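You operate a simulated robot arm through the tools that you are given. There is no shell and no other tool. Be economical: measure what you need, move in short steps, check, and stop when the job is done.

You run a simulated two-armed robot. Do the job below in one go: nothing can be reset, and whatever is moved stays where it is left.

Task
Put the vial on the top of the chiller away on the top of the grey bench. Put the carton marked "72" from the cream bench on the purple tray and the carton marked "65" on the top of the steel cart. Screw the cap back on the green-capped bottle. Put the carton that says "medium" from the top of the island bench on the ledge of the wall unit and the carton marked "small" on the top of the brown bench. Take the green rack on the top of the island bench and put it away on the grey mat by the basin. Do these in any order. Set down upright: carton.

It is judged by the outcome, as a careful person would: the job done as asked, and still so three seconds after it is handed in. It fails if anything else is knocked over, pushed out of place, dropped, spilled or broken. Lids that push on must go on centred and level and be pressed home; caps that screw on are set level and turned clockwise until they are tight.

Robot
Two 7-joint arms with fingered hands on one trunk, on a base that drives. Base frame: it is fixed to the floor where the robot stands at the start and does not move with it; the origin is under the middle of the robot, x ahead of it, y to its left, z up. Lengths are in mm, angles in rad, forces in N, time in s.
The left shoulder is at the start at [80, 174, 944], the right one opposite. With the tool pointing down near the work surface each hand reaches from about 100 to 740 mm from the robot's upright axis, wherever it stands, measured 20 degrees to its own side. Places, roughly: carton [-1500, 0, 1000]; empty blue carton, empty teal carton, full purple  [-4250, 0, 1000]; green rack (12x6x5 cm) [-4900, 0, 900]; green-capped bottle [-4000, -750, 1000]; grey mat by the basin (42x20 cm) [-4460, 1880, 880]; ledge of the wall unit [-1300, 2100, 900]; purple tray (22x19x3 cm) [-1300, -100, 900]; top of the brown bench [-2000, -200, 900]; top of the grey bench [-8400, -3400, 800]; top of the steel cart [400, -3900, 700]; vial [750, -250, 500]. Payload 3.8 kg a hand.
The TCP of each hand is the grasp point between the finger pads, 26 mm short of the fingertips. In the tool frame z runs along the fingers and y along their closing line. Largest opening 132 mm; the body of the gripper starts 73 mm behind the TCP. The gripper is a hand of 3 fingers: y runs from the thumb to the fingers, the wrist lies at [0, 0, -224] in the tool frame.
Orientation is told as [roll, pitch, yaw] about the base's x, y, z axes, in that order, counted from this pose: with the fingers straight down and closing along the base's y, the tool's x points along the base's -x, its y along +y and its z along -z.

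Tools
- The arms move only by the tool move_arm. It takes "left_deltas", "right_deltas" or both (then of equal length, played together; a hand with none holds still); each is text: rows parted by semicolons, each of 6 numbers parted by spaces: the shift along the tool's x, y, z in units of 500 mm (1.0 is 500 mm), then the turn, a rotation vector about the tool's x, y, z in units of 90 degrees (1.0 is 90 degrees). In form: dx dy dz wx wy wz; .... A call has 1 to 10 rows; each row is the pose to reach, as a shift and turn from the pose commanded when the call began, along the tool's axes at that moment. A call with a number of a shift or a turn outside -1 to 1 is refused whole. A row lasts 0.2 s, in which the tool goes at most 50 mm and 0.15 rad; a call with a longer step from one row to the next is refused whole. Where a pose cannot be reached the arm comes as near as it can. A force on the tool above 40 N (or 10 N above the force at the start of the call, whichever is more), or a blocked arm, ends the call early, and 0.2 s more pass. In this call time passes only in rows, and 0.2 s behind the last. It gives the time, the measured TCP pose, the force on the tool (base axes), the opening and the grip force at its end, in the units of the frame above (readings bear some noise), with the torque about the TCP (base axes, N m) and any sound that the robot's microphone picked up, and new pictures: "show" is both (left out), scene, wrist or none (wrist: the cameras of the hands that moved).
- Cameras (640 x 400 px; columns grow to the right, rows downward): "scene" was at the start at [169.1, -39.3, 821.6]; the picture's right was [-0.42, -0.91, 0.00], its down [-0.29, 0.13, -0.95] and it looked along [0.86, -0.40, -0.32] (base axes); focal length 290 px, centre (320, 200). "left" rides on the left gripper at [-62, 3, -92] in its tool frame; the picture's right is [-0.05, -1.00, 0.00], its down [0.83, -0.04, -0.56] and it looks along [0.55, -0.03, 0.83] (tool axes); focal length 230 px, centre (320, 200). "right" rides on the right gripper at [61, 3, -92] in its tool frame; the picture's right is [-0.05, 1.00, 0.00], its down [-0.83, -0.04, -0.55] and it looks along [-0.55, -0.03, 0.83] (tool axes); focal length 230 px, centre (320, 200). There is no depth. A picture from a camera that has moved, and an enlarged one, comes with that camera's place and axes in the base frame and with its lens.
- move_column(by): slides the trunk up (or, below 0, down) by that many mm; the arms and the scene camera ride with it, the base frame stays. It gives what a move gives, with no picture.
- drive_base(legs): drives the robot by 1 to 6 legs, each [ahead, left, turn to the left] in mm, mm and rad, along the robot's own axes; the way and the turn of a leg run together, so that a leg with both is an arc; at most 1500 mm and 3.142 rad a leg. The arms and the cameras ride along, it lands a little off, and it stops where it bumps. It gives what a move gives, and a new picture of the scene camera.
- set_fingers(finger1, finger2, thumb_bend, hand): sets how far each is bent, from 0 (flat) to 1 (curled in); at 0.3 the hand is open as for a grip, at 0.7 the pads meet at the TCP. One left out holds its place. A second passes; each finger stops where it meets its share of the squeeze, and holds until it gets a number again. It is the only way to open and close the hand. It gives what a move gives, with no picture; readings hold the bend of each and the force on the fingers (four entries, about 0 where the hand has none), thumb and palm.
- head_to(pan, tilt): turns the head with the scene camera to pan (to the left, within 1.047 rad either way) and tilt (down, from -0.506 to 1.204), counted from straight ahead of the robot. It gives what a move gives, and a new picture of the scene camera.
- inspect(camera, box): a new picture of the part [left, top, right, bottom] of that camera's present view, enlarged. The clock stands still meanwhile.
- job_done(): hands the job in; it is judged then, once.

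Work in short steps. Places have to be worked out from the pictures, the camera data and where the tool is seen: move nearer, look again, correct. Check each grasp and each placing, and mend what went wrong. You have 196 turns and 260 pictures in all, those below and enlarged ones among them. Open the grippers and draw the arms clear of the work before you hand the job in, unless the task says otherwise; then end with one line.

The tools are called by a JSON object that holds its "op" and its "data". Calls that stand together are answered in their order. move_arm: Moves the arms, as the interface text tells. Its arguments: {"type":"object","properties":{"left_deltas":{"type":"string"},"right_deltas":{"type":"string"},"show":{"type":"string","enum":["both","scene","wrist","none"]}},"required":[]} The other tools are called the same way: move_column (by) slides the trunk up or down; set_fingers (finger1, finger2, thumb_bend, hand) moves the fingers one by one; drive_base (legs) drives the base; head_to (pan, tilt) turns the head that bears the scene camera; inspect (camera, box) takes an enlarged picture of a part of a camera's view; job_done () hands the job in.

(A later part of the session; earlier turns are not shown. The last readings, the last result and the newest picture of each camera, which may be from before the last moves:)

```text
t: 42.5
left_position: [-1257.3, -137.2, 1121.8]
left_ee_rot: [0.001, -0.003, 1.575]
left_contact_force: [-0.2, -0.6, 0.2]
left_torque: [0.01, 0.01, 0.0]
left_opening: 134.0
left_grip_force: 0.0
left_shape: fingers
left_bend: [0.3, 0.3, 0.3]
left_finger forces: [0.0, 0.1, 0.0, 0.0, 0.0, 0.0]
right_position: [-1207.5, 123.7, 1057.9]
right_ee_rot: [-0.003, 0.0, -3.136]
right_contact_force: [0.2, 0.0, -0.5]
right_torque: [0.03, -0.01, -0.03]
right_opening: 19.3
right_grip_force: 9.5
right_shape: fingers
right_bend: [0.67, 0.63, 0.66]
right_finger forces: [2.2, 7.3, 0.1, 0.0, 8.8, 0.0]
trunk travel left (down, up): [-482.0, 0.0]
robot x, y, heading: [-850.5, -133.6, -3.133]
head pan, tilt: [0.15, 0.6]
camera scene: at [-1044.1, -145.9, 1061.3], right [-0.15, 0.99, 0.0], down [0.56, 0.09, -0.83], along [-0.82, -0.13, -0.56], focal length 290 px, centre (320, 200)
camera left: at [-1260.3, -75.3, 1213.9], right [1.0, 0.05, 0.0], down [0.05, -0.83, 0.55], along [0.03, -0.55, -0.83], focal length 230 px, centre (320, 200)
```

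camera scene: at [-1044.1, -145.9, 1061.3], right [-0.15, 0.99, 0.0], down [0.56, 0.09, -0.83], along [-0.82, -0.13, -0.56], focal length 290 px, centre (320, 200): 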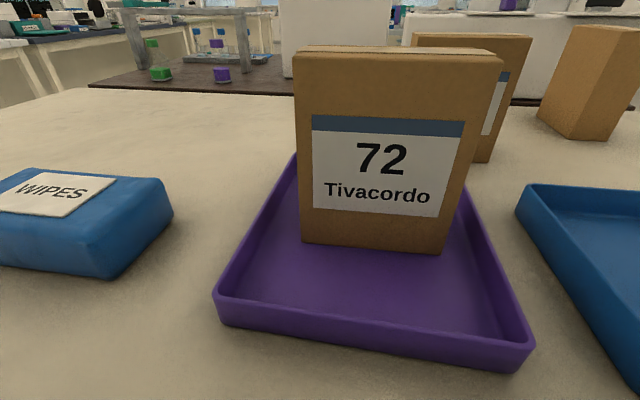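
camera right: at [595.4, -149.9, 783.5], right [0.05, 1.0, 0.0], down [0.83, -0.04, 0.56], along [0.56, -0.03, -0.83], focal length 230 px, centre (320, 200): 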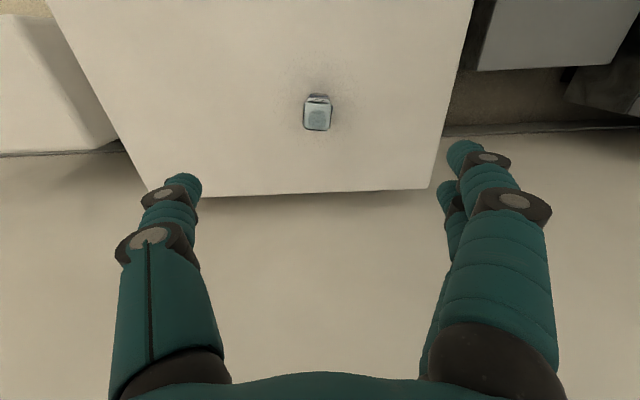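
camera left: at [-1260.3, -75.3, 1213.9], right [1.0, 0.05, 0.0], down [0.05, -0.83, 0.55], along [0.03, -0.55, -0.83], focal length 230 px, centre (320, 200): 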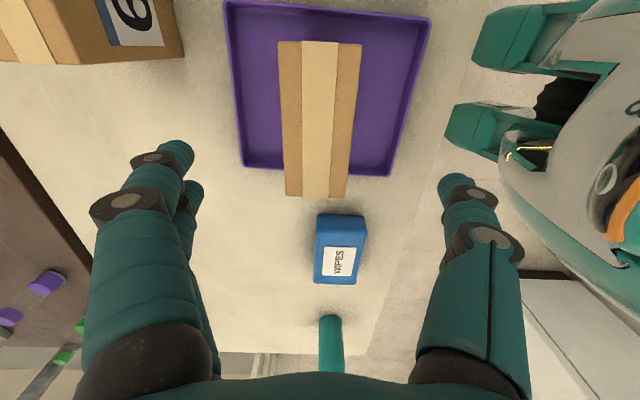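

Carton 72 stands upright in the tray. Now carton 65, estimated near [-1465, -28]; I shift the base right 150 mm and bring the left hand above it.

{"op": "drive_base", "data": {"legs": [[0, -150, 0]]}}

{"op": "move_arm", "data": {"left_deltas": "0.02 0.09 0 0 0 0; 0.04 0.18 0 0 0 0; 0.06 0.27 0 0 0 0; 0.08 0.36 0 0 0 0; 0.082 0.416 0 0 0 0", "show": "wrist"}}

```text
t: 44.4
left_position: [-1257.5, 11.7, 1121.7]
left_ee_rot: [0.001, -0.005, 1.572]
left_contact_force: [0.0, -0.1, 0.3]
left_torque: [-0.03, -0.02, 0.01]
left_opening: 134.1
left_grip_force: 0.1
left_shape: fingers
left_bend: [0.3, 0.3, 0.3]
left_finger forces: [0.0, 0.1, 0.0, 0.0, 0.1, 0.0]
right_position: [-1207.4, 273.5, 1058.1]
right_ee_rot: [-0.001, -0.001, -3.137]
right_contact_force: [0.5, 0.0, -0.4]
right_torque: [-0.01, 0.0, 0.0]
right_opening: 19.5
right_grip_force: 9.6
right_shape: fingers
right_bend: [0.67, 0.63, 0.66]
right_finger forces: [2.3, 7.3, 0.1, 0.1, 8.8, 0.1]
trunk travel left (down, up): [-482.0, 0.0]
robot x, y, heading: [-853.2, 20.3, -3.139]
head pan, tilt: [0.15, 0.6]
camera scene: at [-1044.9, 3.7, 1061.3], right [-0.15, 0.99, 0.0], down [0.56, 0.09, -0.83], along [-0.82, -0.13, -0.56], focal length 290 px, centre (320, 200)
```

scene: 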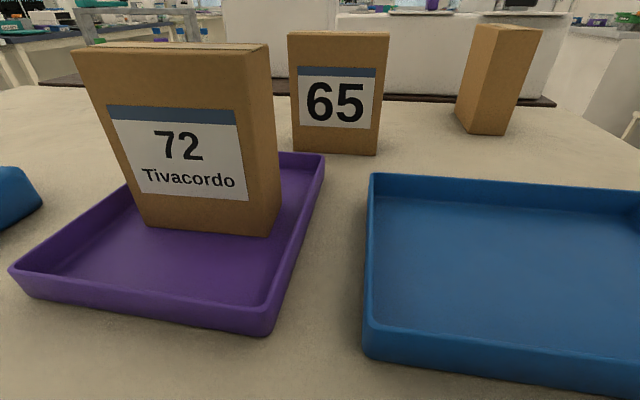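

```text
t: 45.6
left_position: [-1452.8, -34.0, 1121.4]
left_ee_rot: [0.004, 0.001, 1.568]
left_contact_force: [0.3, -0.1, -0.1]
left_torque: [0.0, -0.01, 0.01]
left_opening: 134.3
left_grip_force: 0.0
left_shape: fingers
left_bend: [0.3, 0.3, 0.3]
left_finger forces: [0.1, 0.1, 0.0, 0.1, 0.1, 0.0]
left hand out of reach, approached as far as the arm can: row 5
right_position: [-1207.3, 272.8, 1059.1]
right_ee_rot: [-0.001, -0.001, -3.136]
right_contact_force: [-1.0, -1.1, -0.6]
right_torque: [-0.01, 0.0, 0.01]
right_opening: 19.4
right_grip_force: 9.2
right_shape: fingers
right_bend: [0.67, 0.63, 0.66]
right_finger forces: [2.2, 7.3, 0.1, 0.0, 8.8, 0.1]
trunk travel left (down, up): [-482.0, 0.0]
robot x, y, heading: [-847.6, 17.5, -3.14]
head pan, tilt: [0.15, 0.6]
camera left: at [-1455.3, 27.3, 1212.4], right [1.0, 0.05, 0.0], down [0.04, -0.83, 0.55], along [0.02, -0.55, -0.83], focal length 230 px, centre (320, 200)
```

left: 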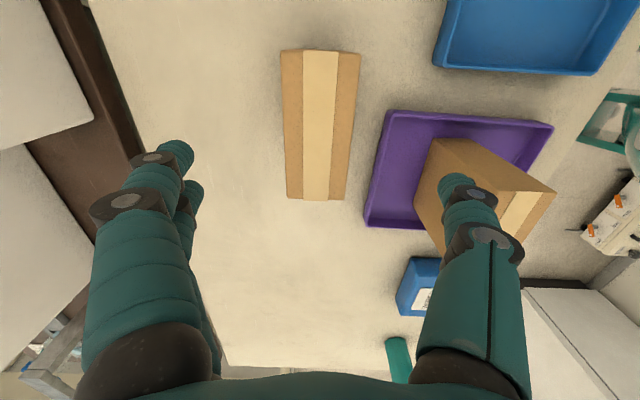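

Carton 65 is centred under the hand at about [-1455, -39]. I descend and grip.

{"op": "move_arm", "data": {"left_deltas": "0.01 0.004 0.09 0 0 0; 0.01 0.004 0.18 0 0 0; 0.01 0.004 0.25 0 0 0; 0.01 0.004 0.28 0 0 0", "show": "wrist"}}

{"op": "set_fingers", "data": {"hand": "left", "finger1": 0.7, "finger2": 0.7, "thumb_bend": 0.7}}

```text
t: 46.6
left_position: [-1467.5, -35.7, 982.5]
left_ee_rot: [0.002, -0.001, 1.571]
left_contact_force: [3.2, -0.9, 7.3]
left_torque: [0.04, -0.12, -0.01]
left_opening: 135.3
left_grip_force: 3.7
left_shape: fingers
left_bend: [0.3, 0.3, 0.3]
left_finger forces: [0.0, 0.0, 0.1, 0.0, 6.2, 0.0]
left hand out of reach, approached as far as the arm can: row 1, 2, 3, 4
right_position: [-1206.7, 272.2, 1059.6]
right_ee_rot: [-0.001, -0.006, -3.135]
right_contact_force: [-0.2, -0.3, -0.9]
right_torque: [-0.02, 0.01, -0.02]
right_opening: 19.4
right_grip_force: 9.1
right_shape: fingers
right_bend: [0.67, 0.63, 0.66]
right_finger forces: [2.2, 7.3, 0.0, 0.1, 8.9, 0.2]
trunk travel left (down, up): [-482.0, 0.0]
robot x, y, heading: [-852.1, 18.4, -3.137]
head pan, tilt: [0.15, 0.6]
camera left: at [-1469.6, 25.6, 1073.7], right [1.0, 0.05, 0.0], down [0.04, -0.83, 0.55], along [0.03, -0.55, -0.83], focal length 230 px, centre (320, 200)
```

left: 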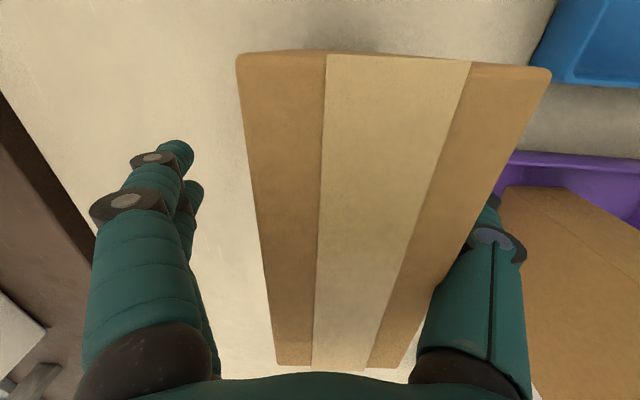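

```text
t: 47.6
left_position: [-1467.7, -35.3, 979.4]
left_ee_rot: [-0.003, -0.003, 1.573]
left_contact_force: [-0.1, -0.9, 0.5]
left_torque: [-0.02, 0.0, -0.02]
left_opening: 53.1
left_grip_force: 22.1
left_shape: fingers
left_bend: [0.57, 0.57, 0.59]
left_finger forces: [11.1, 10.8, 0.1, 0.0, 21.6, 0.1]
right_position: [-1206.8, 272.0, 1057.3]
right_ee_rot: [-0.002, 0.0, -3.136]
right_contact_force: [-0.1, 0.0, -0.6]
right_torque: [-0.02, 0.02, -0.01]
right_opening: 19.6
right_grip_force: 9.1
right_shape: fingers
right_bend: [0.67, 0.63, 0.66]
right_finger forces: [2.3, 7.3, 0.1, 0.0, 8.8, 0.0]
trunk travel left (down, up): [-482.0, 0.0]
robot x, y, heading: [-849.0, 14.4, -3.138]
head pan, tilt: [0.15, 0.6]
```

Gripped at 22 N. I lift it, slide it sideways clear of carton 72, and draw it back towards me.

{"op": "move_arm", "data": {"left_deltas": "0 0 -0.08 0 0 0; 0 0 -0.15 0 0 0; -0.08 0 -0.16 0 0 0; -0.15 0 -0.16 0 0 0; -0.15 -0.08 -0.16 0 0 0; -0.15 -0.16 -0.18 0 0 0; -0.15 -0.24 -0.2 0 0 0; -0.15 -0.32 -0.22 0 0 0; -0.15 -0.4 -0.24 0 0 0", "show": "scene"}}

```text
t: 49.6
left_position: [-1378.1, 108.2, 1137.7]
left_ee_rot: [0.002, -0.001, 1.57]
left_contact_force: [0.6, -0.7, -3.2]
left_torque: [0.02, 0.0, 0.0]
left_opening: 53.1
left_grip_force: 21.8
left_shape: fingers
left_bend: [0.57, 0.57, 0.6]
left_finger forces: [10.8, 10.7, 0.1, 0.0, 21.6, 0.0]
left hand out of reach, approached as far as the arm can: row 2, 3, 4, 5, 6, 7, 8, 9
right_position: [-1207.4, 273.4, 1059.4]
right_ee_rot: [0.0, -0.003, -3.136]
right_contact_force: [0.6, 0.5, -0.4]
right_torque: [-0.04, 0.01, 0.02]
right_opening: 19.1
right_grip_force: 9.5
right_shape: fingers
right_bend: [0.67, 0.63, 0.66]
right_finger forces: [2.2, 7.3, 0.0, 0.0, 8.8, 0.1]
trunk travel left (down, up): [-482.0, 0.0]
robot x, y, heading: [-851.0, 17.2, -3.139]
head pan, tilt: [0.15, 0.6]
camera scene: at [-1043.9, 4.5, 1062.0], right [-0.15, 0.99, 0.0], down [0.56, 0.09, -0.83], along [-0.82, -0.13, -0.56], focal length 290 px, centre (320, 200)
```

scene: 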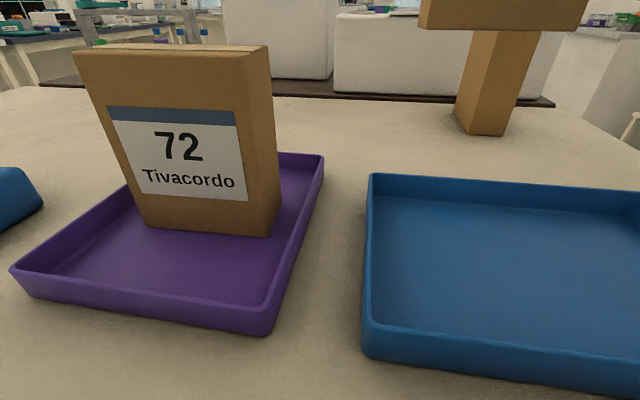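

Both cartons are clear. I back away from the bench and bring the left arm to its own side.

{"op": "drive_base", "data": {"legs": [[-450, 0, 0]]}}

{"op": "move_arm", "data": {"left_deltas": "0.08 -0.04 0.02 0 0 0; 0.16 -0.08 0.04 0 0 0; 0.24 -0.12 0.06 0 0 0; 0.32 -0.16 0.08 0 0 0; 0.4 -0.2 0.1 0 0 0; 0.48 -0.24 0.12 0 0 0; 0.56 -0.28 0.14 0 0 0; 0.62 -0.294 0.16 0 0 0", "show": "scene"}}

```text
t: 52.3
left_position: [-934.9, 107.7, 1135.8]
left_ee_rot: [-0.003, -0.002, 1.579]
left_contact_force: [-0.3, -0.3, -2.5]
left_torque: [0.03, 0.02, -0.01]
left_opening: 52.9
left_grip_force: 21.6
left_shape: fingers
left_bend: [0.57, 0.57, 0.6]
left_finger forces: [10.9, 10.7, 0.0, 0.0, 21.5, 0.1]
right_position: [-763.6, 272.4, 1058.5]
right_ee_rot: [-0.002, -0.001, -3.129]
right_contact_force: [-0.2, -0.3, -1.4]
right_torque: [-0.02, 0.0, 0.0]
right_opening: 19.5
right_grip_force: 8.8
right_shape: fingers
right_bend: [0.67, 0.63, 0.66]
right_finger forces: [2.1, 7.3, 0.0, 0.0, 8.8, 0.0]
trunk travel left (down, up): [-482.0, 0.0]
robot x, y, heading: [-407.6, 18.4, -3.134]
head pan, tilt: [0.15, 0.6]
camera scene: at [-599.2, 5.3, 1061.2], right [-0.16, 0.99, 0.0], down [0.56, 0.09, -0.82], along [-0.81, -0.13, -0.57], focal length 290 px, centre (320, 200)
```

scene: 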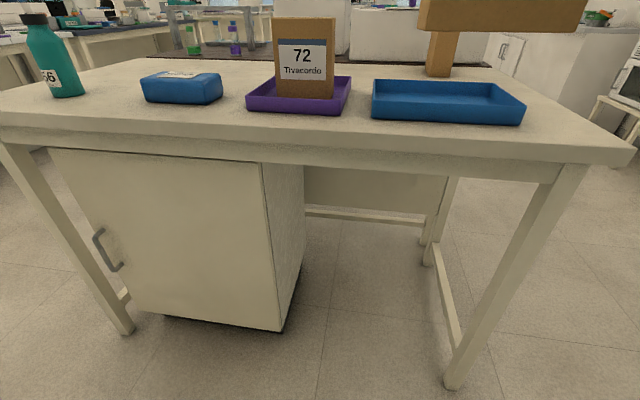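

```text
t: 54.1
left_position: [-1031.5, -181.0, 1110.0]
left_ee_rot: [-0.005, -0.001, 1.576]
left_contact_force: [0.4, 0.5, -2.2]
left_torque: [0.01, 0.03, -0.02]
left_opening: 52.6
left_grip_force: 21.3
left_shape: fingers
left_bend: [0.57, 0.57, 0.6]
left_finger forces: [10.9, 10.6, 0.1, 0.1, 21.4, 0.0]
left hand out of reach, approached as far as the arm can: row 1, 2, 3, 4, 5, 6, 7, 8
right_position: [-765.0, 271.9, 1058.9]
right_ee_rot: [-0.003, -0.002, -3.13]
right_contact_force: [-0.1, 0.8, 0.2]
right_torque: [-0.01, 0.04, 0.02]
right_opening: 19.0
right_grip_force: 8.8
right_shape: fingers
right_bend: [0.67, 0.63, 0.66]
right_finger forces: [2.2, 7.2, 0.0, 0.0, 8.7, 0.0]
trunk travel left (down, up): [-482.0, 0.0]
robot x, y, heading: [-404.1, 20.2, -3.132]
head pan, tilt: [0.15, 0.6]
camera scene: at [-599.2, 3.9, 1061.3], right [-0.16, 0.99, 0.0], down [0.56, 0.09, -0.83], along [-0.81, -0.13, -0.56], focal length 290 px, centre (320, 200)
```

scene: 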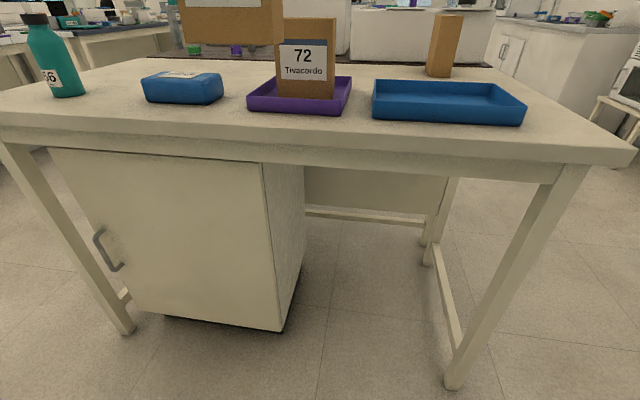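

The arm is still stretched ahead of me. I draw it in further.

{"op": "move_arm", "data": {"left_deltas": "0 -0.09 0.02 0 0 0; 0 -0.18 0.04 0 0 0; 0 -0.27 0.06 0 0 0; 0 -0.36 0.06 0 0 0; 0 -0.45 0.06 0 0 0; 0 -0.54 0.06 0 0 0", "show": "none"}}

{"op": "head_to", "data": {"pan": 1.0, "tilt": 0.25}}

```text
t: 55.5
left_position: [-1022.1, -124.6, 1130.0]
left_ee_rot: [-0.003, 0.0, 1.578]
left_contact_force: [-0.3, 0.3, -2.3]
left_torque: [-0.02, 0.03, 0.0]
left_opening: 52.6
left_grip_force: 21.2
left_shape: fingers
left_bend: [0.57, 0.57, 0.6]
left_finger forces: [10.7, 10.7, 0.0, 0.0, 21.4, 0.0]
left hand out of reach, approached as far as the arm can: row 1, 2, 3, 4, 5, 6
right_position: [-764.5, 274.2, 1058.5]
right_ee_rot: [0.0, -0.001, -3.129]
right_contact_force: [0.7, 0.1, -1.0]
right_torque: [-0.05, -0.05, -0.01]
right_opening: 19.4
right_grip_force: 8.7
right_shape: fingers
right_bend: [0.67, 0.63, 0.66]
right_finger forces: [2.2, 7.2, 0.1, 0.0, 8.8, 0.0]
trunk travel left (down, up): [-482.0, 0.0]
robot x, y, heading: [-401.0, 20.5, -3.128]
head pan, tilt: [0.15, 0.6]
```

```text
t: 56.7
left_position: [-1022.2, -126.0, 1129.4]
left_ee_rot: [-0.007, -0.001, 1.579]
left_contact_force: [0.1, -0.2, -2.5]
left_torque: [0.03, 0.01, 0.02]
left_opening: 52.5
left_grip_force: 21.3
left_shape: fingers
left_bend: [0.57, 0.57, 0.6]
left_finger forces: [10.7, 10.6, 0.1, 0.1, 21.2, 0.0]
right_position: [-763.6, 274.0, 1059.0]
right_ee_rot: [-0.002, 0.0, -3.129]
right_contact_force: [0.1, 0.0, -0.8]
right_torque: [-0.01, 0.02, 0.02]
right_opening: 19.4
right_grip_force: 9.4
right_shape: fingers
right_bend: [0.67, 0.63, 0.66]
right_finger forces: [2.2, 7.2, 0.1, 0.0, 8.7, 0.1]
trunk travel left (down, up): [-482.0, 0.0]
robot x, y, heading: [-402.0, 20.6, -3.133]
head pan, tilt: [1.0, 0.25]
camera scene: at [-561.7, -59.8, 1093.4], right [-0.85, 0.53, 0.0], down [0.13, 0.21, -0.97], along [-0.52, -0.82, -0.25], focal length 290 px, centre (320, 200)
```

scene: 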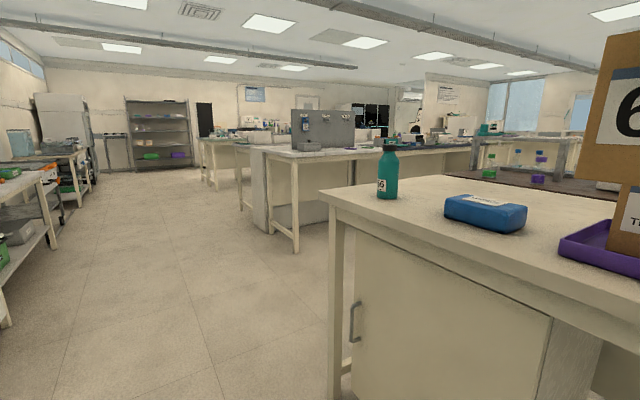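

The arm is stuck at a joint limit with the hand turned sideways. I turn the wrist back to its natural orientation.

{"op": "move_arm", "data": {"left_deltas": "0 0 0 0 0 -0.095; 0 0 0 0 0 -0.19; 0 0 0 0 0 -0.285; 0 0 0 0 0 -0.38; 0 0 0 0 0 -0.475; 0 0 0 0 0 -0.57; 0 0 0 0 0 -0.665; 0 0 0 0 0 -0.76; 0 0 0 0 0 -0.855; 0 0 0 0 0 -0.95", "show": "none"}}

```text
t: 58.9
left_position: [-1026.8, -133.0, 1119.5]
left_ee_rot: [-0.001, 0.002, 3.074]
left_contact_force: [0.4, 0.1, -1.7]
left_torque: [-0.01, 0.02, 0.05]
left_opening: 52.6
left_grip_force: 21.1
left_shape: fingers
left_bend: [0.57, 0.57, 0.6]
left_finger forces: [10.6, 10.7, 0.0, 0.0, 21.3, 0.0]
left hand out of reach, approached as far as the arm can: row 5, 7, 8, 9, 10
right_position: [-762.1, 273.7, 1058.8]
right_ee_rot: [0.001, -0.003, -3.13]
right_contact_force: [0.6, 0.8, -0.2]
right_torque: [-0.03, 0.0, 0.0]
right_opening: 19.1
right_grip_force: 9.4
right_shape: fingers
right_bend: [0.67, 0.63, 0.66]
right_finger forces: [2.1, 7.1, 0.1, 0.0, 8.8, 0.1]
trunk travel left (down, up): [-482.0, 0.0]
robot x, y, heading: [-403.1, 20.2, -3.133]
head pan, tilt: [1.0, 0.25]
```

Orientation is natural again. I draw the arm in along the tool's x.

{"op": "move_arm", "data": {"left_deltas": "0.09 0 0 0 0 0; 0.18 0 0 0 0 0; 0.27 0.03 0 0 0 0; 0.36 0.06 0 0 0 0; 0.45 0.09 0 0 0 0", "show": "none"}}

```text
t: 60.1
left_position: [-1012.6, -164.8, 1177.9]
left_ee_rot: [-0.004, 0.004, 3.07]
left_contact_force: [-0.1, 0.1, -2.1]
left_torque: [0.0, -0.02, -0.01]
left_opening: 52.6
left_grip_force: 21.4
left_shape: fingers
left_bend: [0.57, 0.57, 0.6]
left_finger forces: [10.8, 10.7, 0.1, 0.0, 21.4, 0.0]
left hand out of reach, approached as far as the arm can: row 1, 2, 3, 4, 5
right_position: [-763.4, 273.9, 1058.8]
right_ee_rot: [-0.002, -0.001, -3.128]
right_contact_force: [-0.4, 0.3, 0.0]
right_torque: [0.03, 0.0, 0.02]
right_opening: 19.2
right_grip_force: 9.2
right_shape: fingers
right_bend: [0.67, 0.63, 0.66]
right_finger forces: [2.1, 7.3, 0.0, 0.1, 8.8, 0.0]
trunk travel left (down, up): [-482.0, 0.0]
robot x, y, heading: [-405.2, 21.1, -3.134]
head pan, tilt: [1.0, 0.25]
```

The wrist limit seems tied to the height, so I lower the hand, with the bench edge clear of it.

{"op": "move_arm", "data": {"left_deltas": "0 0 0.04 0 0 0; 0 0 0.08 0 0 0; 0 0 0.12 0 0 0; 0 0 0.16 0 0 0; 0 0 0.2 0 0 0", "show": "scene"}}

```text
t: 61.3
left_position: [-1036.8, -158.5, 1079.0]
left_ee_rot: [-0.002, 0.006, 3.071]
left_contact_force: [0.3, 0.6, -1.9]
left_torque: [0.0, 0.01, -0.02]
left_opening: 52.4
left_grip_force: 21.7
left_shape: fingers
left_bend: [0.57, 0.57, 0.6]
left_finger forces: [10.8, 10.7, 0.1, 0.0, 21.4, 0.0]
left hand out of reach, approached as far as the arm can: row 1, 2, 3, 4, 5
right_position: [-764.0, 274.0, 1057.5]
right_ee_rot: [-0.002, 0.0, -3.129]
right_contact_force: [-0.2, -0.6, -1.2]
right_torque: [0.01, 0.02, -0.01]
right_opening: 19.5
right_grip_force: 9.5
right_shape: fingers
right_bend: [0.67, 0.63, 0.66]
right_finger forces: [2.3, 7.3, 0.0, 0.0, 8.8, 0.1]
trunk travel left (down, up): [-482.0, 0.0]
robot x, y, heading: [-401.0, 19.1, -3.131]
head pan, tilt: [1.0, 0.25]
camera scene: at [-561.9, -59.9, 1093.3], right [-0.85, 0.53, 0.0], down [0.13, 0.21, -0.97], along [-0.52, -0.82, -0.25], focal length 290 px, centre (320, 200)
```

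scene: 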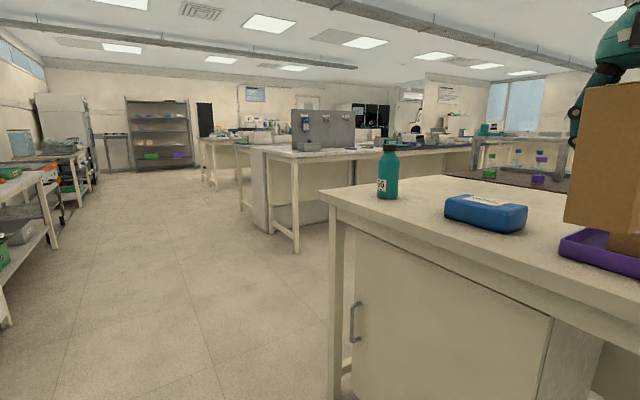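

Height follows but the arm will not fold. I swing it out to its own side, where it has room to fold.

{"op": "move_arm", "data": {"left_deltas": "0 0.09 0 0 0 0; 0 0.18 0 0 0 0; 0 0.27 0 0 0 0; 0 0.36 0 0 0 0; 0 0.45 0 0 0 0; 0 0.54 0 0 0 0", "show": "scene"}}

```text
t: 62.7
left_position: [-1012.8, -400.4, 1079.6]
left_ee_rot: [-0.002, 0.002, 3.07]
left_contact_force: [0.3, 0.6, -2.0]
left_torque: [-0.02, 0.01, 0.01]
left_opening: 52.4
left_grip_force: 21.5
left_shape: fingers
left_bend: [0.57, 0.57, 0.6]
left_finger forces: [10.8, 10.7, 0.0, 0.0, 21.5, 0.1]
left hand out of reach, approached as far as the arm can: row 3, 4, 5, 6
right_position: [-765.0, 272.9, 1057.6]
right_ee_rot: [0.0, 0.0, -3.129]
right_contact_force: [-0.1, 1.1, 0.2]
right_torque: [0.0, 0.02, -0.02]
right_opening: 19.1
right_grip_force: 9.1
right_shape: fingers
right_bend: [0.67, 0.63, 0.66]
right_finger forces: [2.2, 7.3, 0.0, 0.0, 8.9, 0.1]
trunk travel left (down, up): [-482.0, 0.0]
robot x, y, heading: [-407.3, 20.4, -3.129]
head pan, tilt: [1.0, 0.25]
camera scene: at [-561.6, -60.3, 1093.4], right [-0.85, 0.53, 0.0], down [0.13, 0.21, -0.97], along [-0.52, -0.82, -0.25], focal length 290 px, centre (320, 200)
```

scene: 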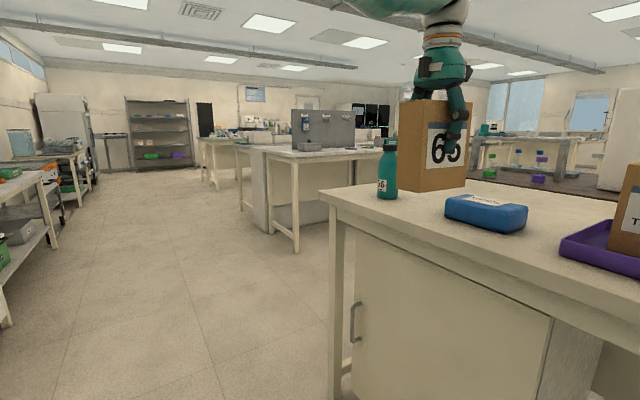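

Now I retract along tool x again from this side.

{"op": "move_arm", "data": {"left_deltas": "0.09 0 0 0 0 0; 0.18 0 0.03 0 0 0; 0.27 0 0.06 0 0 0; 0.36 0 0.08 0 0 0; 0.45 0 0.08 0 0 0", "show": "scene"}}

```text
t: 63.9
left_position: [-962.9, -517.9, 1058.1]
left_ee_rot: [-0.006, 0.006, 3.069]
left_contact_force: [-0.4, 0.5, -1.2]
left_torque: [-0.01, -0.03, -0.01]
left_opening: 52.6
left_grip_force: 21.4
left_shape: fingers
left_bend: [0.57, 0.57, 0.6]
left_finger forces: [10.9, 10.7, 0.0, 0.0, 21.5, 0.1]
left hand out of reach, approached as far as the arm can: row 1, 2, 3, 4, 5
right_position: [-763.9, 272.2, 1059.0]
right_ee_rot: [-0.001, -0.002, -3.129]
right_contact_force: [0.9, 0.4, -0.5]
right_torque: [0.03, -0.02, -0.01]
right_opening: 19.2
right_grip_force: 8.9
right_shape: fingers
right_bend: [0.67, 0.63, 0.66]
right_finger forces: [2.1, 7.3, 0.0, 0.0, 8.7, 0.0]
trunk travel left (down, up): [-482.0, 0.0]
robot x, y, heading: [-402.2, 19.8, -3.132]
head pan, tilt: [1.0, 0.25]
camera scene: at [-561.6, -60.7, 1093.2], right [-0.85, 0.53, 0.0], down [0.13, 0.21, -0.97], along [-0.52, -0.82, -0.25], focal length 290 px, centre (320, 200)
```

scene: 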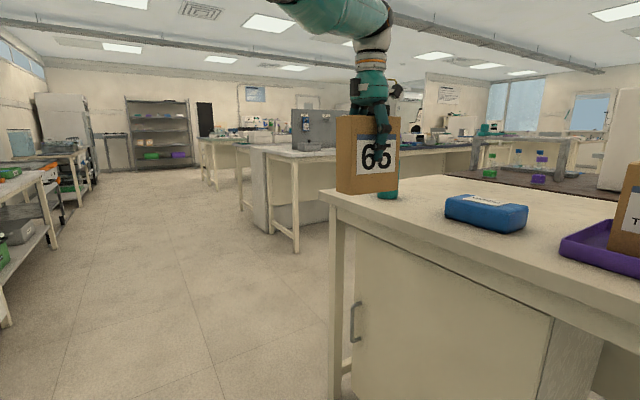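

The arm seems pinned near full stretch. I test with one small combined step, in and down.

{"op": "move_arm", "data": {"left_deltas": "0.02 -0.02 0.06 0 0 0; 0.04 -0.04 0.12 0 0 0", "show": "none"}}

```text
t: 64.5
left_position: [-971.2, -511.9, 1000.4]
left_ee_rot: [-0.004, 0.004, 3.07]
left_contact_force: [0.3, -0.3, -1.9]
left_torque: [-0.01, -0.02, 0.01]
left_opening: 52.7
left_grip_force: 21.8
left_shape: fingers
left_bend: [0.57, 0.57, 0.6]
left_finger forces: [10.9, 10.7, 0.0, 0.1, 21.4, 0.1]
left hand out of reach, approached as far as the arm can: row 1, 2
right_position: [-764.1, 273.8, 1057.7]
right_ee_rot: [-0.001, 0.0, -3.128]
right_contact_force: [0.5, 0.1, -0.3]
right_torque: [-0.02, -0.03, 0.0]
right_opening: 19.4
right_grip_force: 9.8
right_shape: fingers
right_bend: [0.67, 0.63, 0.66]
right_finger forces: [2.2, 7.3, 0.0, 0.0, 8.6, 0.1]
trunk travel left (down, up): [-482.0, 0.0]
robot x, y, heading: [-402.4, 18.4, -3.132]
head pan, tilt: [1.0, 0.25]
```

I look at the arm itself to understand how it is folded.

{"op": "head_to", "data": {"pan": 0.8, "tilt": -0.15}}

```text
t: 65.4
left_position: [-971.9, -511.6, 1002.2]
left_ee_rot: [-0.005, 0.003, 3.071]
left_contact_force: [-0.2, 0.7, -1.6]
left_torque: [0.03, 0.0, 0.0]
left_opening: 52.8
left_grip_force: 21.8
left_shape: fingers
left_bend: [0.57, 0.57, 0.6]
left_finger forces: [11.0, 10.6, 0.0, 0.1, 21.5, 0.1]
right_position: [-764.3, 272.7, 1059.3]
right_ee_rot: [-0.002, -0.001, -3.129]
right_contact_force: [0.8, -0.5, -1.0]
right_torque: [-0.01, -0.01, -0.02]
right_opening: 18.9
right_grip_force: 9.0
right_shape: fingers
right_bend: [0.67, 0.63, 0.66]
right_finger forces: [2.2, 7.3, 0.1, 0.1, 8.7, 0.1]
trunk travel left (down, up): [-482.0, 0.0]
robot x, y, heading: [-406.7, 18.9, -3.132]
head pan, tilt: [0.799, -0.15]
camera scene: at [-570.8, -42.6, 1129.6], right [-0.72, 0.69, 0.0], down [-0.1, -0.11, -0.99], along [-0.68, -0.72, 0.15], focal length 290 px, centre (320, 200)
```

scene: 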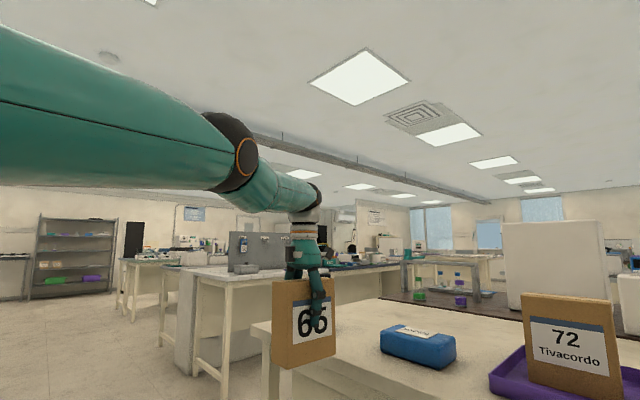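

The arm is nearly straight with the elbow a bit raised. I try pulling directly towards the shoulder.

{"op": "move_arm", "data": {"left_deltas": "0.06 -0.05 0 0 0 0; 0.12 -0.1 0 0 0 0; 0.18 -0.15 0 0 0 0; 0.24 -0.2 0 0 0 0; 0.3 -0.25 0 0 0 0; 0.36 -0.28 0 0 0 0", "show": "none"}}

```text
t: 66.8
left_position: [-980.0, -496.5, 1013.3]
left_ee_rot: [-0.001, 0.002, 3.073]
left_contact_force: [-0.5, -0.2, -2.1]
left_torque: [-0.01, -0.04, 0.02]
left_opening: 52.8
left_grip_force: 20.9
left_shape: fingers
left_bend: [0.57, 0.57, 0.6]
left_finger forces: [10.9, 10.7, 0.1, 0.1, 21.5, 0.1]
left hand out of reach, approached as far as the arm can: row 1, 2, 3, 4, 5, 6
right_position: [-763.8, 273.0, 1058.1]
right_ee_rot: [-0.001, 0.0, -3.13]
right_contact_force: [-0.5, 0.2, -1.1]
right_torque: [-0.05, -0.02, -0.02]
right_opening: 19.3
right_grip_force: 9.4
right_shape: fingers
right_bend: [0.67, 0.63, 0.66]
right_finger forces: [2.2, 7.2, 0.0, 0.1, 8.7, 0.0]
trunk travel left (down, up): [-482.0, 0.0]
robot x, y, heading: [-406.5, 17.2, -3.131]
head pan, tilt: [0.799, -0.15]
```

It looks as if the elbow has bent past straight to its back limit. I back off the bench for room, stretch the arm through full extension, and fold it again.

{"op": "drive_base", "data": {"legs": [[-200, 0, 0]]}}

{"op": "move_arm", "data": {"left_deltas": "-0.07 0.05 0 0 0 0; -0.14 0.1 0 0 0 0; -0.21 0.15 0 0 0 0; -0.28 0.2 0 0 0 0; -0.35 0.25 0 0 0 0", "show": "scene"}}

{"op": "move_arm", "data": {"left_deltas": "0.03 -0.03 0 0 0 0; 0.08 -0.08 0 0 0 0; 0.14 -0.13 0 0 0 0; 0.2 -0.18 0 0 0 0; 0.26 -0.23 0 0 0 0; 0.32 -0.28 0 0 0 0", "show": "none"}}

```text
t: 68.3
left_position: [-781.0, -495.1, 1011.0]
left_ee_rot: [-0.001, 0.004, 3.072]
left_contact_force: [-0.4, -0.5, -2.1]
left_torque: [0.05, -0.02, -0.02]
left_opening: 52.5
left_grip_force: 21.6
left_shape: fingers
left_bend: [0.57, 0.57, 0.6]
left_finger forces: [10.9, 10.7, 0.0, 0.0, 21.5, 0.0]
right_position: [-564.9, 275.3, 1058.8]
right_ee_rot: [-0.003, 0.001, -3.128]
right_contact_force: [-0.8, 0.0, -0.6]
right_torque: [0.01, -0.04, -0.03]
right_opening: 19.0
right_grip_force: 9.3
right_shape: fingers
right_bend: [0.67, 0.63, 0.66]
right_finger forces: [2.2, 7.4, 0.0, 0.0, 8.7, 0.0]
trunk travel left (down, up): [-482.0, 0.0]
robot x, y, heading: [-208.3, 25.6, -3.129]
head pan, tilt: [0.799, -0.15]
camera scene: at [-372.1, -40.7, 1129.5], right [-0.72, 0.69, 0.0], down [-0.1, -0.11, -0.99], along [-0.68, -0.72, 0.15], focal length 290 px, centre (320, 200)
```

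scene: 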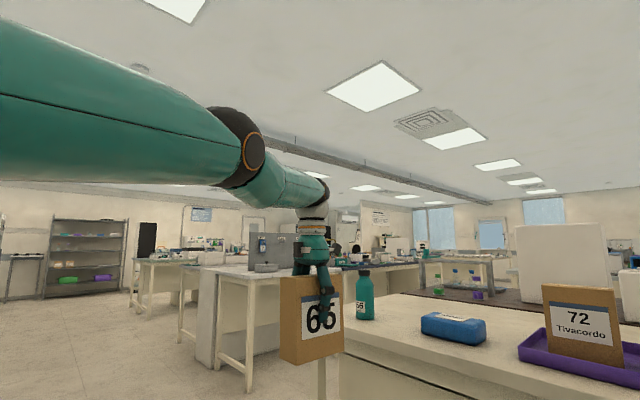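

```text
t: 69.5
left_position: [-780.2, -500.2, 1011.3]
left_ee_rot: [-0.003, 0.004, 3.072]
left_contact_force: [-0.6, 1.1, -1.9]
left_torque: [-0.02, 0.0, 0.02]
left_opening: 52.6
left_grip_force: 21.6
left_shape: fingers
left_bend: [0.57, 0.57, 0.6]
left_finger forces: [10.9, 10.7, 0.0, 0.1, 21.4, 0.0]
left hand out of reach, approached as far as the arm can: row 1, 2, 3, 4, 5
right_position: [-563.7, 275.5, 1058.4]
right_ee_rot: [-0.002, -0.001, -3.129]
right_contact_force: [0.1, -0.3, -0.5]
right_torque: [-0.03, -0.03, 0.01]
right_opening: 19.4
right_grip_force: 9.1
right_shape: fingers
right_bend: [0.67, 0.63, 0.66]
right_finger forces: [2.2, 7.3, 0.0, 0.0, 8.7, 0.1]
trunk travel left (down, up): [-482.0, 0.0]
robot x, y, heading: [-208.5, 23.3, -3.131]
head pan, tilt: [0.799, -0.15]
camera scene: at [-372.1, -40.6, 1129.6], right [-0.72, 0.69, 0.0], down [-0.1, -0.11, -0.99], along [-0.68, -0.72, 0.15], focal length 290 px, centre (320, 200)
```

scene: 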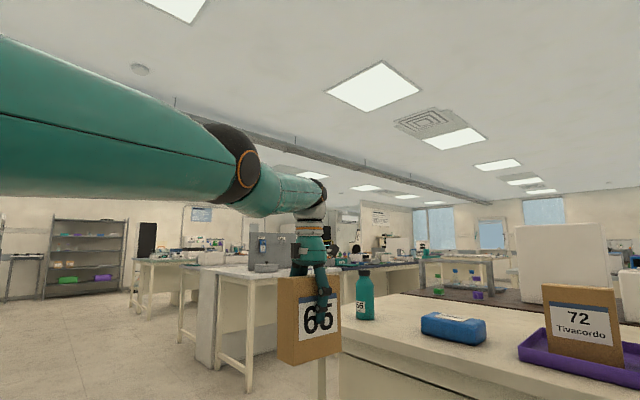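

```text
t: 71.0
left_position: [-790.8, -468.9, 1023.9]
left_ee_rot: [-0.005, 0.004, 3.071]
left_contact_force: [-0.2, -0.9, -2.4]
left_torque: [-0.01, 0.06, 0.04]
left_opening: 52.5
left_grip_force: 21.9
left_shape: fingers
left_bend: [0.57, 0.57, 0.6]
left_finger forces: [10.8, 10.7, 0.0, 0.1, 21.5, 0.0]
left hand out of reach, approached as far as the arm can: row 1, 2, 3, 4, 5, 6
right_position: [-565.2, 275.4, 1059.2]
right_ee_rot: [-0.002, 0.0, -3.129]
right_contact_force: [0.8, -0.1, 0.0]
right_torque: [-0.03, 0.04, 0.01]
right_opening: 19.1
right_grip_force: 9.0
right_shape: fingers
right_bend: [0.67, 0.63, 0.66]
right_finger forces: [2.3, 7.3, 0.0, 0.0, 8.8, 0.0]
trunk travel left (down, up): [-482.0, 0.0]
robot x, y, heading: [-206.1, 23.1, -3.13]
head pan, tilt: [0.799, -0.15]
```

Tangential motion still works, and the elbow's natural fold lifts the hand. So I raise the hand well up, then pull in.

{"op": "move_arm", "data": {"left_deltas": "0 0 -0.09 0 0 0; 0 0 -0.18 0 0 0; 0 0 -0.27 0 0 0; 0 0 -0.36 0 0 0; 0 0 -0.45 0 0 0; 0.06 -0.05 -0.48 0 0 0; 0.12 -0.1 -0.48 0 0 0; 0.18 -0.15 -0.48 0 0 0; 0.24 -0.2 -0.48 0 0 0; 0.3 -0.25 -0.48 0 0 0", "show": "scene"}}

```text
t: 73.2
left_position: [-625.8, -355.3, 1264.2]
left_ee_rot: [-0.003, 0.002, 3.074]
left_contact_force: [-0.1, -0.4, -2.2]
left_torque: [0.05, 0.02, 0.0]
left_opening: 52.2
left_grip_force: 21.6
left_shape: fingers
left_bend: [0.57, 0.57, 0.6]
left_finger forces: [10.9, 10.7, 0.0, 0.0, 21.4, 0.0]
left hand out of reach, approached as far as the arm can: row 2, 3, 4, 5, 6, 7
right_position: [-564.1, 273.6, 1058.9]
right_ee_rot: [-0.002, -0.002, -3.129]
right_contact_force: [0.2, 0.0, -1.2]
right_torque: [0.02, 0.04, 0.0]
right_opening: 19.2
right_grip_force: 8.6
right_shape: fingers
right_bend: [0.67, 0.63, 0.66]
right_finger forces: [2.2, 7.3, 0.0, 0.0, 8.7, 0.0]
trunk travel left (down, up): [-482.0, 0.0]
robot x, y, heading: [-204.6, 22.6, -3.131]
head pan, tilt: [0.799, -0.15]
camera scene: at [-369.6, -41.8, 1130.2], right [-0.72, 0.69, 0.0], down [-0.11, -0.11, -0.99], along [-0.68, -0.72, 0.15], focal length 290 px, centre (320, 200)
```

scene: 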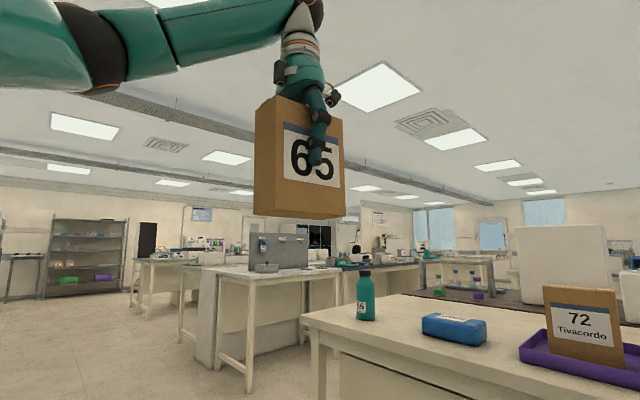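

The elbow folds properly again. I bring the hand down and in to a travelling pose.

{"op": "move_arm", "data": {"left_deltas": "0 -0.06 0.07 0 0 0; 0 -0.12 0.14 0 0 0; 0 -0.18 0.21 0 0 0; 0 -0.24 0.28 0 0 0; 0 -0.28 0.35 0 0 0; 0 -0.28 0.42 0 0 0", "show": "none"}}

{"op": "move_column", "data": {"by": -200}}

{"op": "drive_base", "data": {"legs": [[0, 0, 1.56]]}}

{"op": "head_to", "data": {"pan": 0.3, "tilt": 0.25}}

```text
t: 74.5
left_position: [-618.6, -212.9, 1051.1]
left_ee_rot: [-0.003, 0.001, 3.071]
left_contact_force: [-0.4, -0.9, -1.6]
left_torque: [0.01, 0.04, -0.02]
left_opening: 52.5
left_grip_force: 21.6
left_shape: fingers
left_bend: [0.57, 0.57, 0.6]
left_finger forces: [10.9, 10.7, 0.0, 0.0, 21.6, 0.1]
right_position: [-566.3, 274.5, 1059.2]
right_ee_rot: [-0.003, 0.0, -3.13]
right_contact_force: [0.8, -0.5, -0.2]
right_torque: [0.0, -0.01, 0.01]
right_opening: 19.3
right_grip_force: 9.4
right_shape: fingers
right_bend: [0.67, 0.63, 0.66]
right_finger forces: [2.1, 7.3, 0.0, 0.0, 8.7, 0.1]
trunk travel left (down, up): [-482.0, 0.0]
robot x, y, heading: [-205.4, 22.9, -3.13]
head pan, tilt: [0.799, -0.15]
```

```text
t: 76.7
left_position: [-618.7, -210.6, 853.4]
left_ee_rot: [0.0, 0.002, 3.071]
left_contact_force: [-0.7, 0.4, -3.4]
left_torque: [-0.03, 0.0, 0.01]
left_opening: 52.2
left_grip_force: 21.3
left_shape: fingers
left_bend: [0.57, 0.57, 0.6]
left_finger forces: [11.0, 10.8, 0.0, 0.0, 21.5, 0.1]
right_position: [-565.7, 275.3, 858.8]
right_ee_rot: [-0.002, -0.002, -3.128]
right_contact_force: [0.5, 0.2, -0.5]
right_torque: [0.01, 0.01, 0.01]
right_opening: 19.1
right_grip_force: 9.1
right_shape: fingers
right_bend: [0.67, 0.63, 0.66]
right_finger forces: [2.2, 7.3, 0.1, 0.0, 8.7, 0.1]
trunk travel left (down, up): [-282.0, 200.0]
robot x, y, heading: [-208.1, 26.0, -3.131]
head pan, tilt: [0.799, -0.15]
```

```text
t: 80.9
left_position: [11.1, -398.8, 852.4]
left_ee_rot: [0.0, 0.005, -1.677]
left_contact_force: [0.7, 1.0, -1.7]
left_torque: [0.01, 0.01, 0.0]
left_opening: 52.2
left_grip_force: 21.6
left_shape: fingers
left_bend: [0.57, 0.57, 0.6]
left_finger forces: [10.8, 10.7, 0.0, 0.1, 21.3, 0.0]
right_position: [-472.8, -328.4, 858.3]
right_ee_rot: [-0.001, -0.001, -1.596]
right_contact_force: [0.6, 0.4, 0.0]
right_torque: [-0.01, -0.02, -0.02]
right_opening: 18.3
right_grip_force: 8.8
right_shape: fingers
right_bend: [0.68, 0.63, 0.66]
right_finger forces: [1.7, 7.4, 0.0, 0.1, 8.5, 0.0]
trunk travel left (down, up): [-282.0, 200.0]
robot x, y, heading: [-206.6, 21.0, -1.597]
head pan, tilt: [0.799, -0.15]
camera scene: at [-147.4, -123.5, 894.7], right [-0.71, -0.7, 0.0], down [0.1, -0.11, -0.99], along [0.69, -0.71, 0.15], focal length 290 px, centre (320, 200)
```

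scene: 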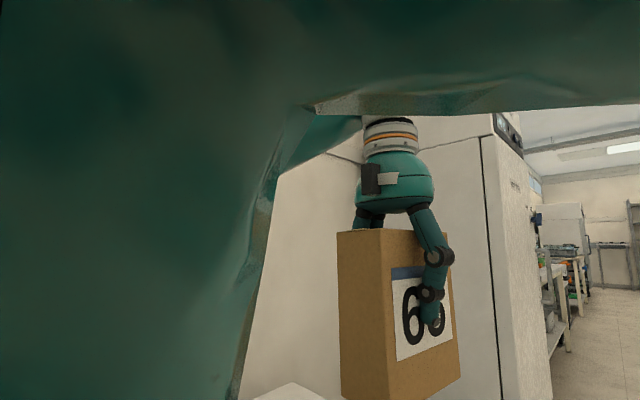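

```text
t: 81.8
left_position: [12.1, -397.2, 851.7]
left_ee_rot: [-0.002, 0.003, -1.676]
left_contact_force: [-0.1, 0.5, -2.3]
left_torque: [-0.01, 0.0, -0.02]
left_opening: 52.3
left_grip_force: 21.6
left_shape: fingers
left_bend: [0.57, 0.57, 0.6]
left_finger forces: [10.7, 10.8, 0.0, 0.1, 21.3, 0.0]
right_position: [-471.8, -327.6, 857.8]
right_ee_rot: [-0.001, 0.001, -1.595]
right_contact_force: [-1.0, 0.9, -0.5]
right_torque: [-0.02, -0.02, 0.0]
right_opening: 18.5
right_grip_force: 8.1
right_shape: fingers
right_bend: [0.68, 0.63, 0.66]
right_finger forces: [1.7, 7.3, 0.1, 0.0, 8.6, 0.1]
trunk travel left (down, up): [-282.0, 200.0]
robot x, y, heading: [-209.2, 24.1, -1.593]
head pan, tilt: [0.3, 0.25]
camera scene: at [-181.5, -152.4, 858.6], right [-0.96, -0.27, 0.0], down [-0.07, 0.24, -0.97], along [0.27, -0.93, -0.25], focal length 290 px, centre (320, 200)
```

scene: 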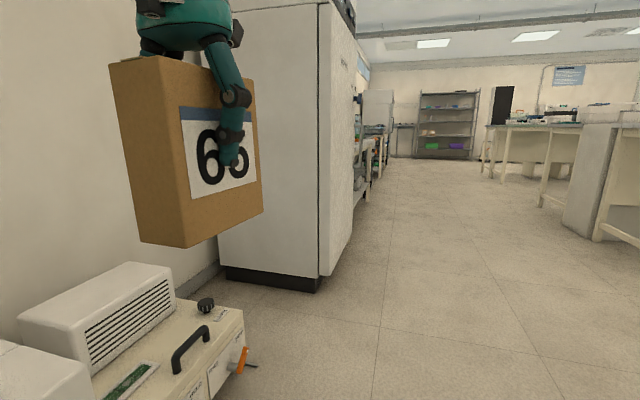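

The way ahead is a clear corridor, with a fridge on the left reaching to x ≈ 200. I strafe right and drive down the corridor towards the cart.

{"op": "drive_base", "data": {"legs": [[0, -250, 0], [1500, 0, 0], [700, 0, 0]]}}

{"op": "inspect", "data": {"camera": "right", "box": [0, 0, 640, 400]}}

```text
t: 95.0
left_position: [-276.1, -2577.5, 853.0]
left_ee_rot: [-0.002, 0.003, -1.667]
left_contact_force: [0.6, -0.1, -1.4]
left_torque: [0.01, -0.02, 0.01]
left_opening: 52.3
left_grip_force: 21.2
left_shape: fingers
left_bend: [0.57, 0.57, 0.6]
left_finger forces: [10.7, 10.7, 0.0, 0.0, 21.2, 0.1]
right_position: [-760.3, -2513.3, 858.7]
right_ee_rot: [-0.003, -0.001, -1.582]
right_contact_force: [0.1, -0.6, -0.1]
right_torque: [0.0, 0.02, 0.03]
right_opening: 18.8
right_grip_force: 8.5
right_shape: fingers
right_bend: [0.68, 0.63, 0.66]
right_finger forces: [1.6, 7.3, 0.0, 0.0, 8.5, 0.1]
trunk travel left (down, up): [-282.0, 200.0]
robot x, y, heading: [-496.9, -2156.9, -1.587]
head pan, tilt: [0.3, 0.25]
camera scene: at [-472.7, -2334.2, 858.5], right [-0.96, -0.28, 0.0], down [-0.07, 0.24, -0.97], along [0.27, -0.93, -0.25], focal length 290 px, centre (320, 200)
```

scene: 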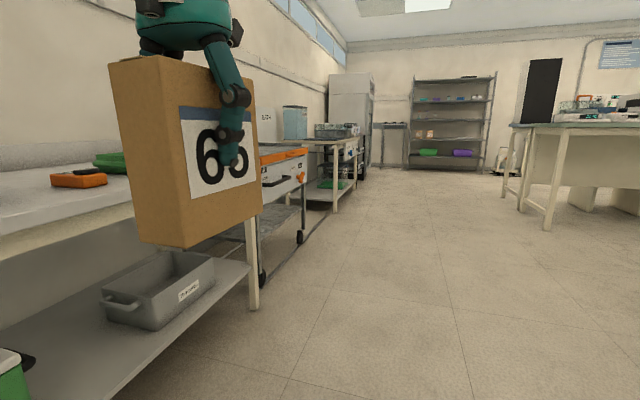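

```text
1.00 times, centred on (320, 200) of right (not enlarged: the box is as wide or as high as the picture)
camera zoom: at [-757.2, -2451.5, 951.2], right [1.0, -0.06, 0.0], down [-0.05, -0.83, 0.56], along [-0.04, -0.55, -0.83], focal length 230 px, centre (320, 200)
```

zoom: 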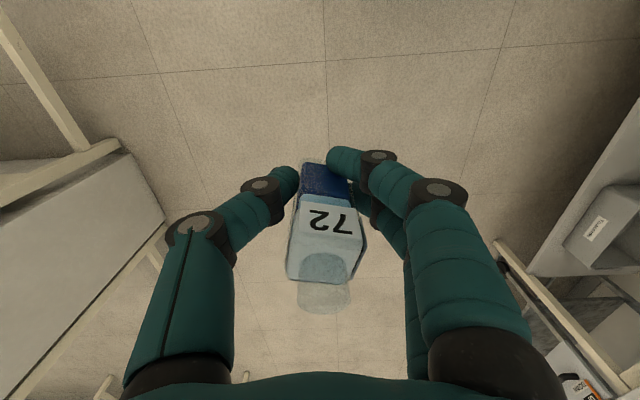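

The steel cart stands beyond this white bench, its wheels near [260, -3700…-4360]. I drive on until I am opposite it and turn the robot to face it.

{"op": "drive_base", "data": {"legs": [[1500, 0, 0], [300, 0, 0], [0, 0, 1.587]]}}

{"op": "head_to", "data": {"pan": 0.0, "tilt": 0.4}}

```text
t: 108.0
left_position: [-71.8, -3719.7, 853.6]
left_ee_rot: [-0.001, 0.004, -0.026]
left_contact_force: [-0.4, 0.1, -3.0]
left_torque: [-0.01, 0.0, 0.01]
left_opening: 52.3
left_grip_force: 20.3
left_shape: fingers
left_bend: [0.57, 0.57, 0.6]
left_finger forces: [10.3, 10.3, 0.0, 0.0, 20.5, 0.0]
right_position: [-103.4, -4206.8, 858.6]
right_ee_rot: [-0.004, -0.002, 0.06]
right_contact_force: [0.4, 0.1, -0.1]
right_torque: [-0.01, 0.02, 0.0]
right_opening: 17.9
right_grip_force: 8.2
right_shape: fingers
right_bend: [0.68, 0.63, 0.66]
right_finger forces: [1.2, 7.3, 0.1, 0.0, 8.1, 0.0]
trunk travel left (down, up): [-282.0, 200.0]
robot x, y, heading: [-472.3, -3968.7, 0.056]
head pan, tilt: [0.3, 0.25]
camera scene: at [-300.7, -3932.5, 858.5], right [0.35, -0.94, 0.0], down [-0.23, -0.09, -0.97], along [0.91, 0.34, -0.25], focal length 290 px, centre (320, 200)
```

scene: 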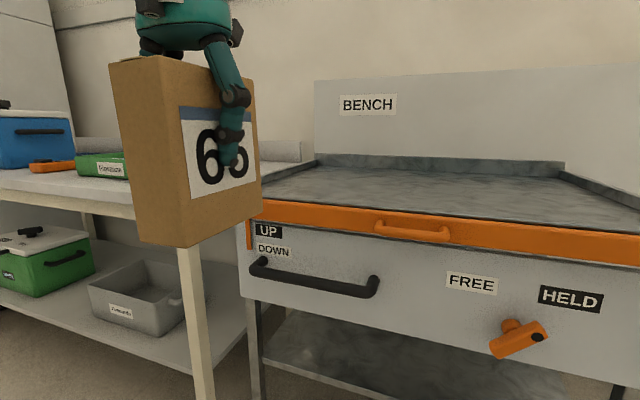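

```text
t: 108.8
left_position: [-72.1, -3718.8, 853.2]
left_ee_rot: [-0.001, 0.005, -0.026]
left_contact_force: [0.3, 0.3, -2.1]
left_torque: [0.03, 0.04, 0.0]
left_opening: 52.3
left_grip_force: 20.6
left_shape: fingers
left_bend: [0.57, 0.57, 0.6]
left_finger forces: [10.4, 10.3, 0.1, 0.0, 20.5, 0.0]
right_position: [-102.8, -4206.7, 857.8]
right_ee_rot: [-0.001, 0.0, 0.056]
right_contact_force: [-0.4, 0.0, -0.8]
right_torque: [0.0, 0.01, -0.01]
right_opening: 17.7
right_grip_force: 8.8
right_shape: fingers
right_bend: [0.68, 0.63, 0.66]
right_finger forces: [1.2, 7.2, 0.0, 0.0, 8.1, 0.0]
trunk travel left (down, up): [-282.0, 200.0]
robot x, y, heading: [-476.8, -3968.3, 0.063]
head pan, tilt: [0.0, 0.4]
camera scene: at [-295.7, -3959.8, 844.6], right [0.06, -1.0, 0.0], down [-0.39, -0.02, -0.92], along [0.92, 0.05, -0.39], focal length 290 px, centre (320, 200)
```

scene: 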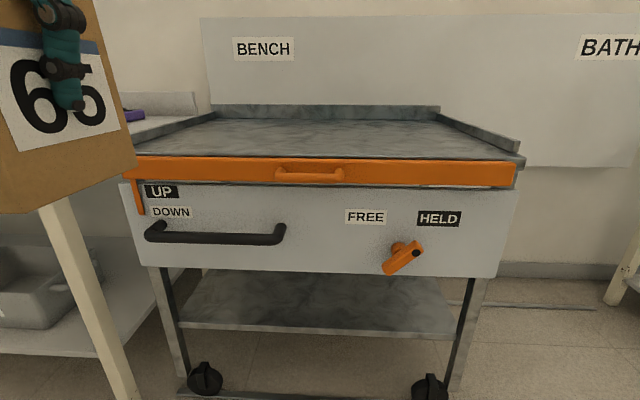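

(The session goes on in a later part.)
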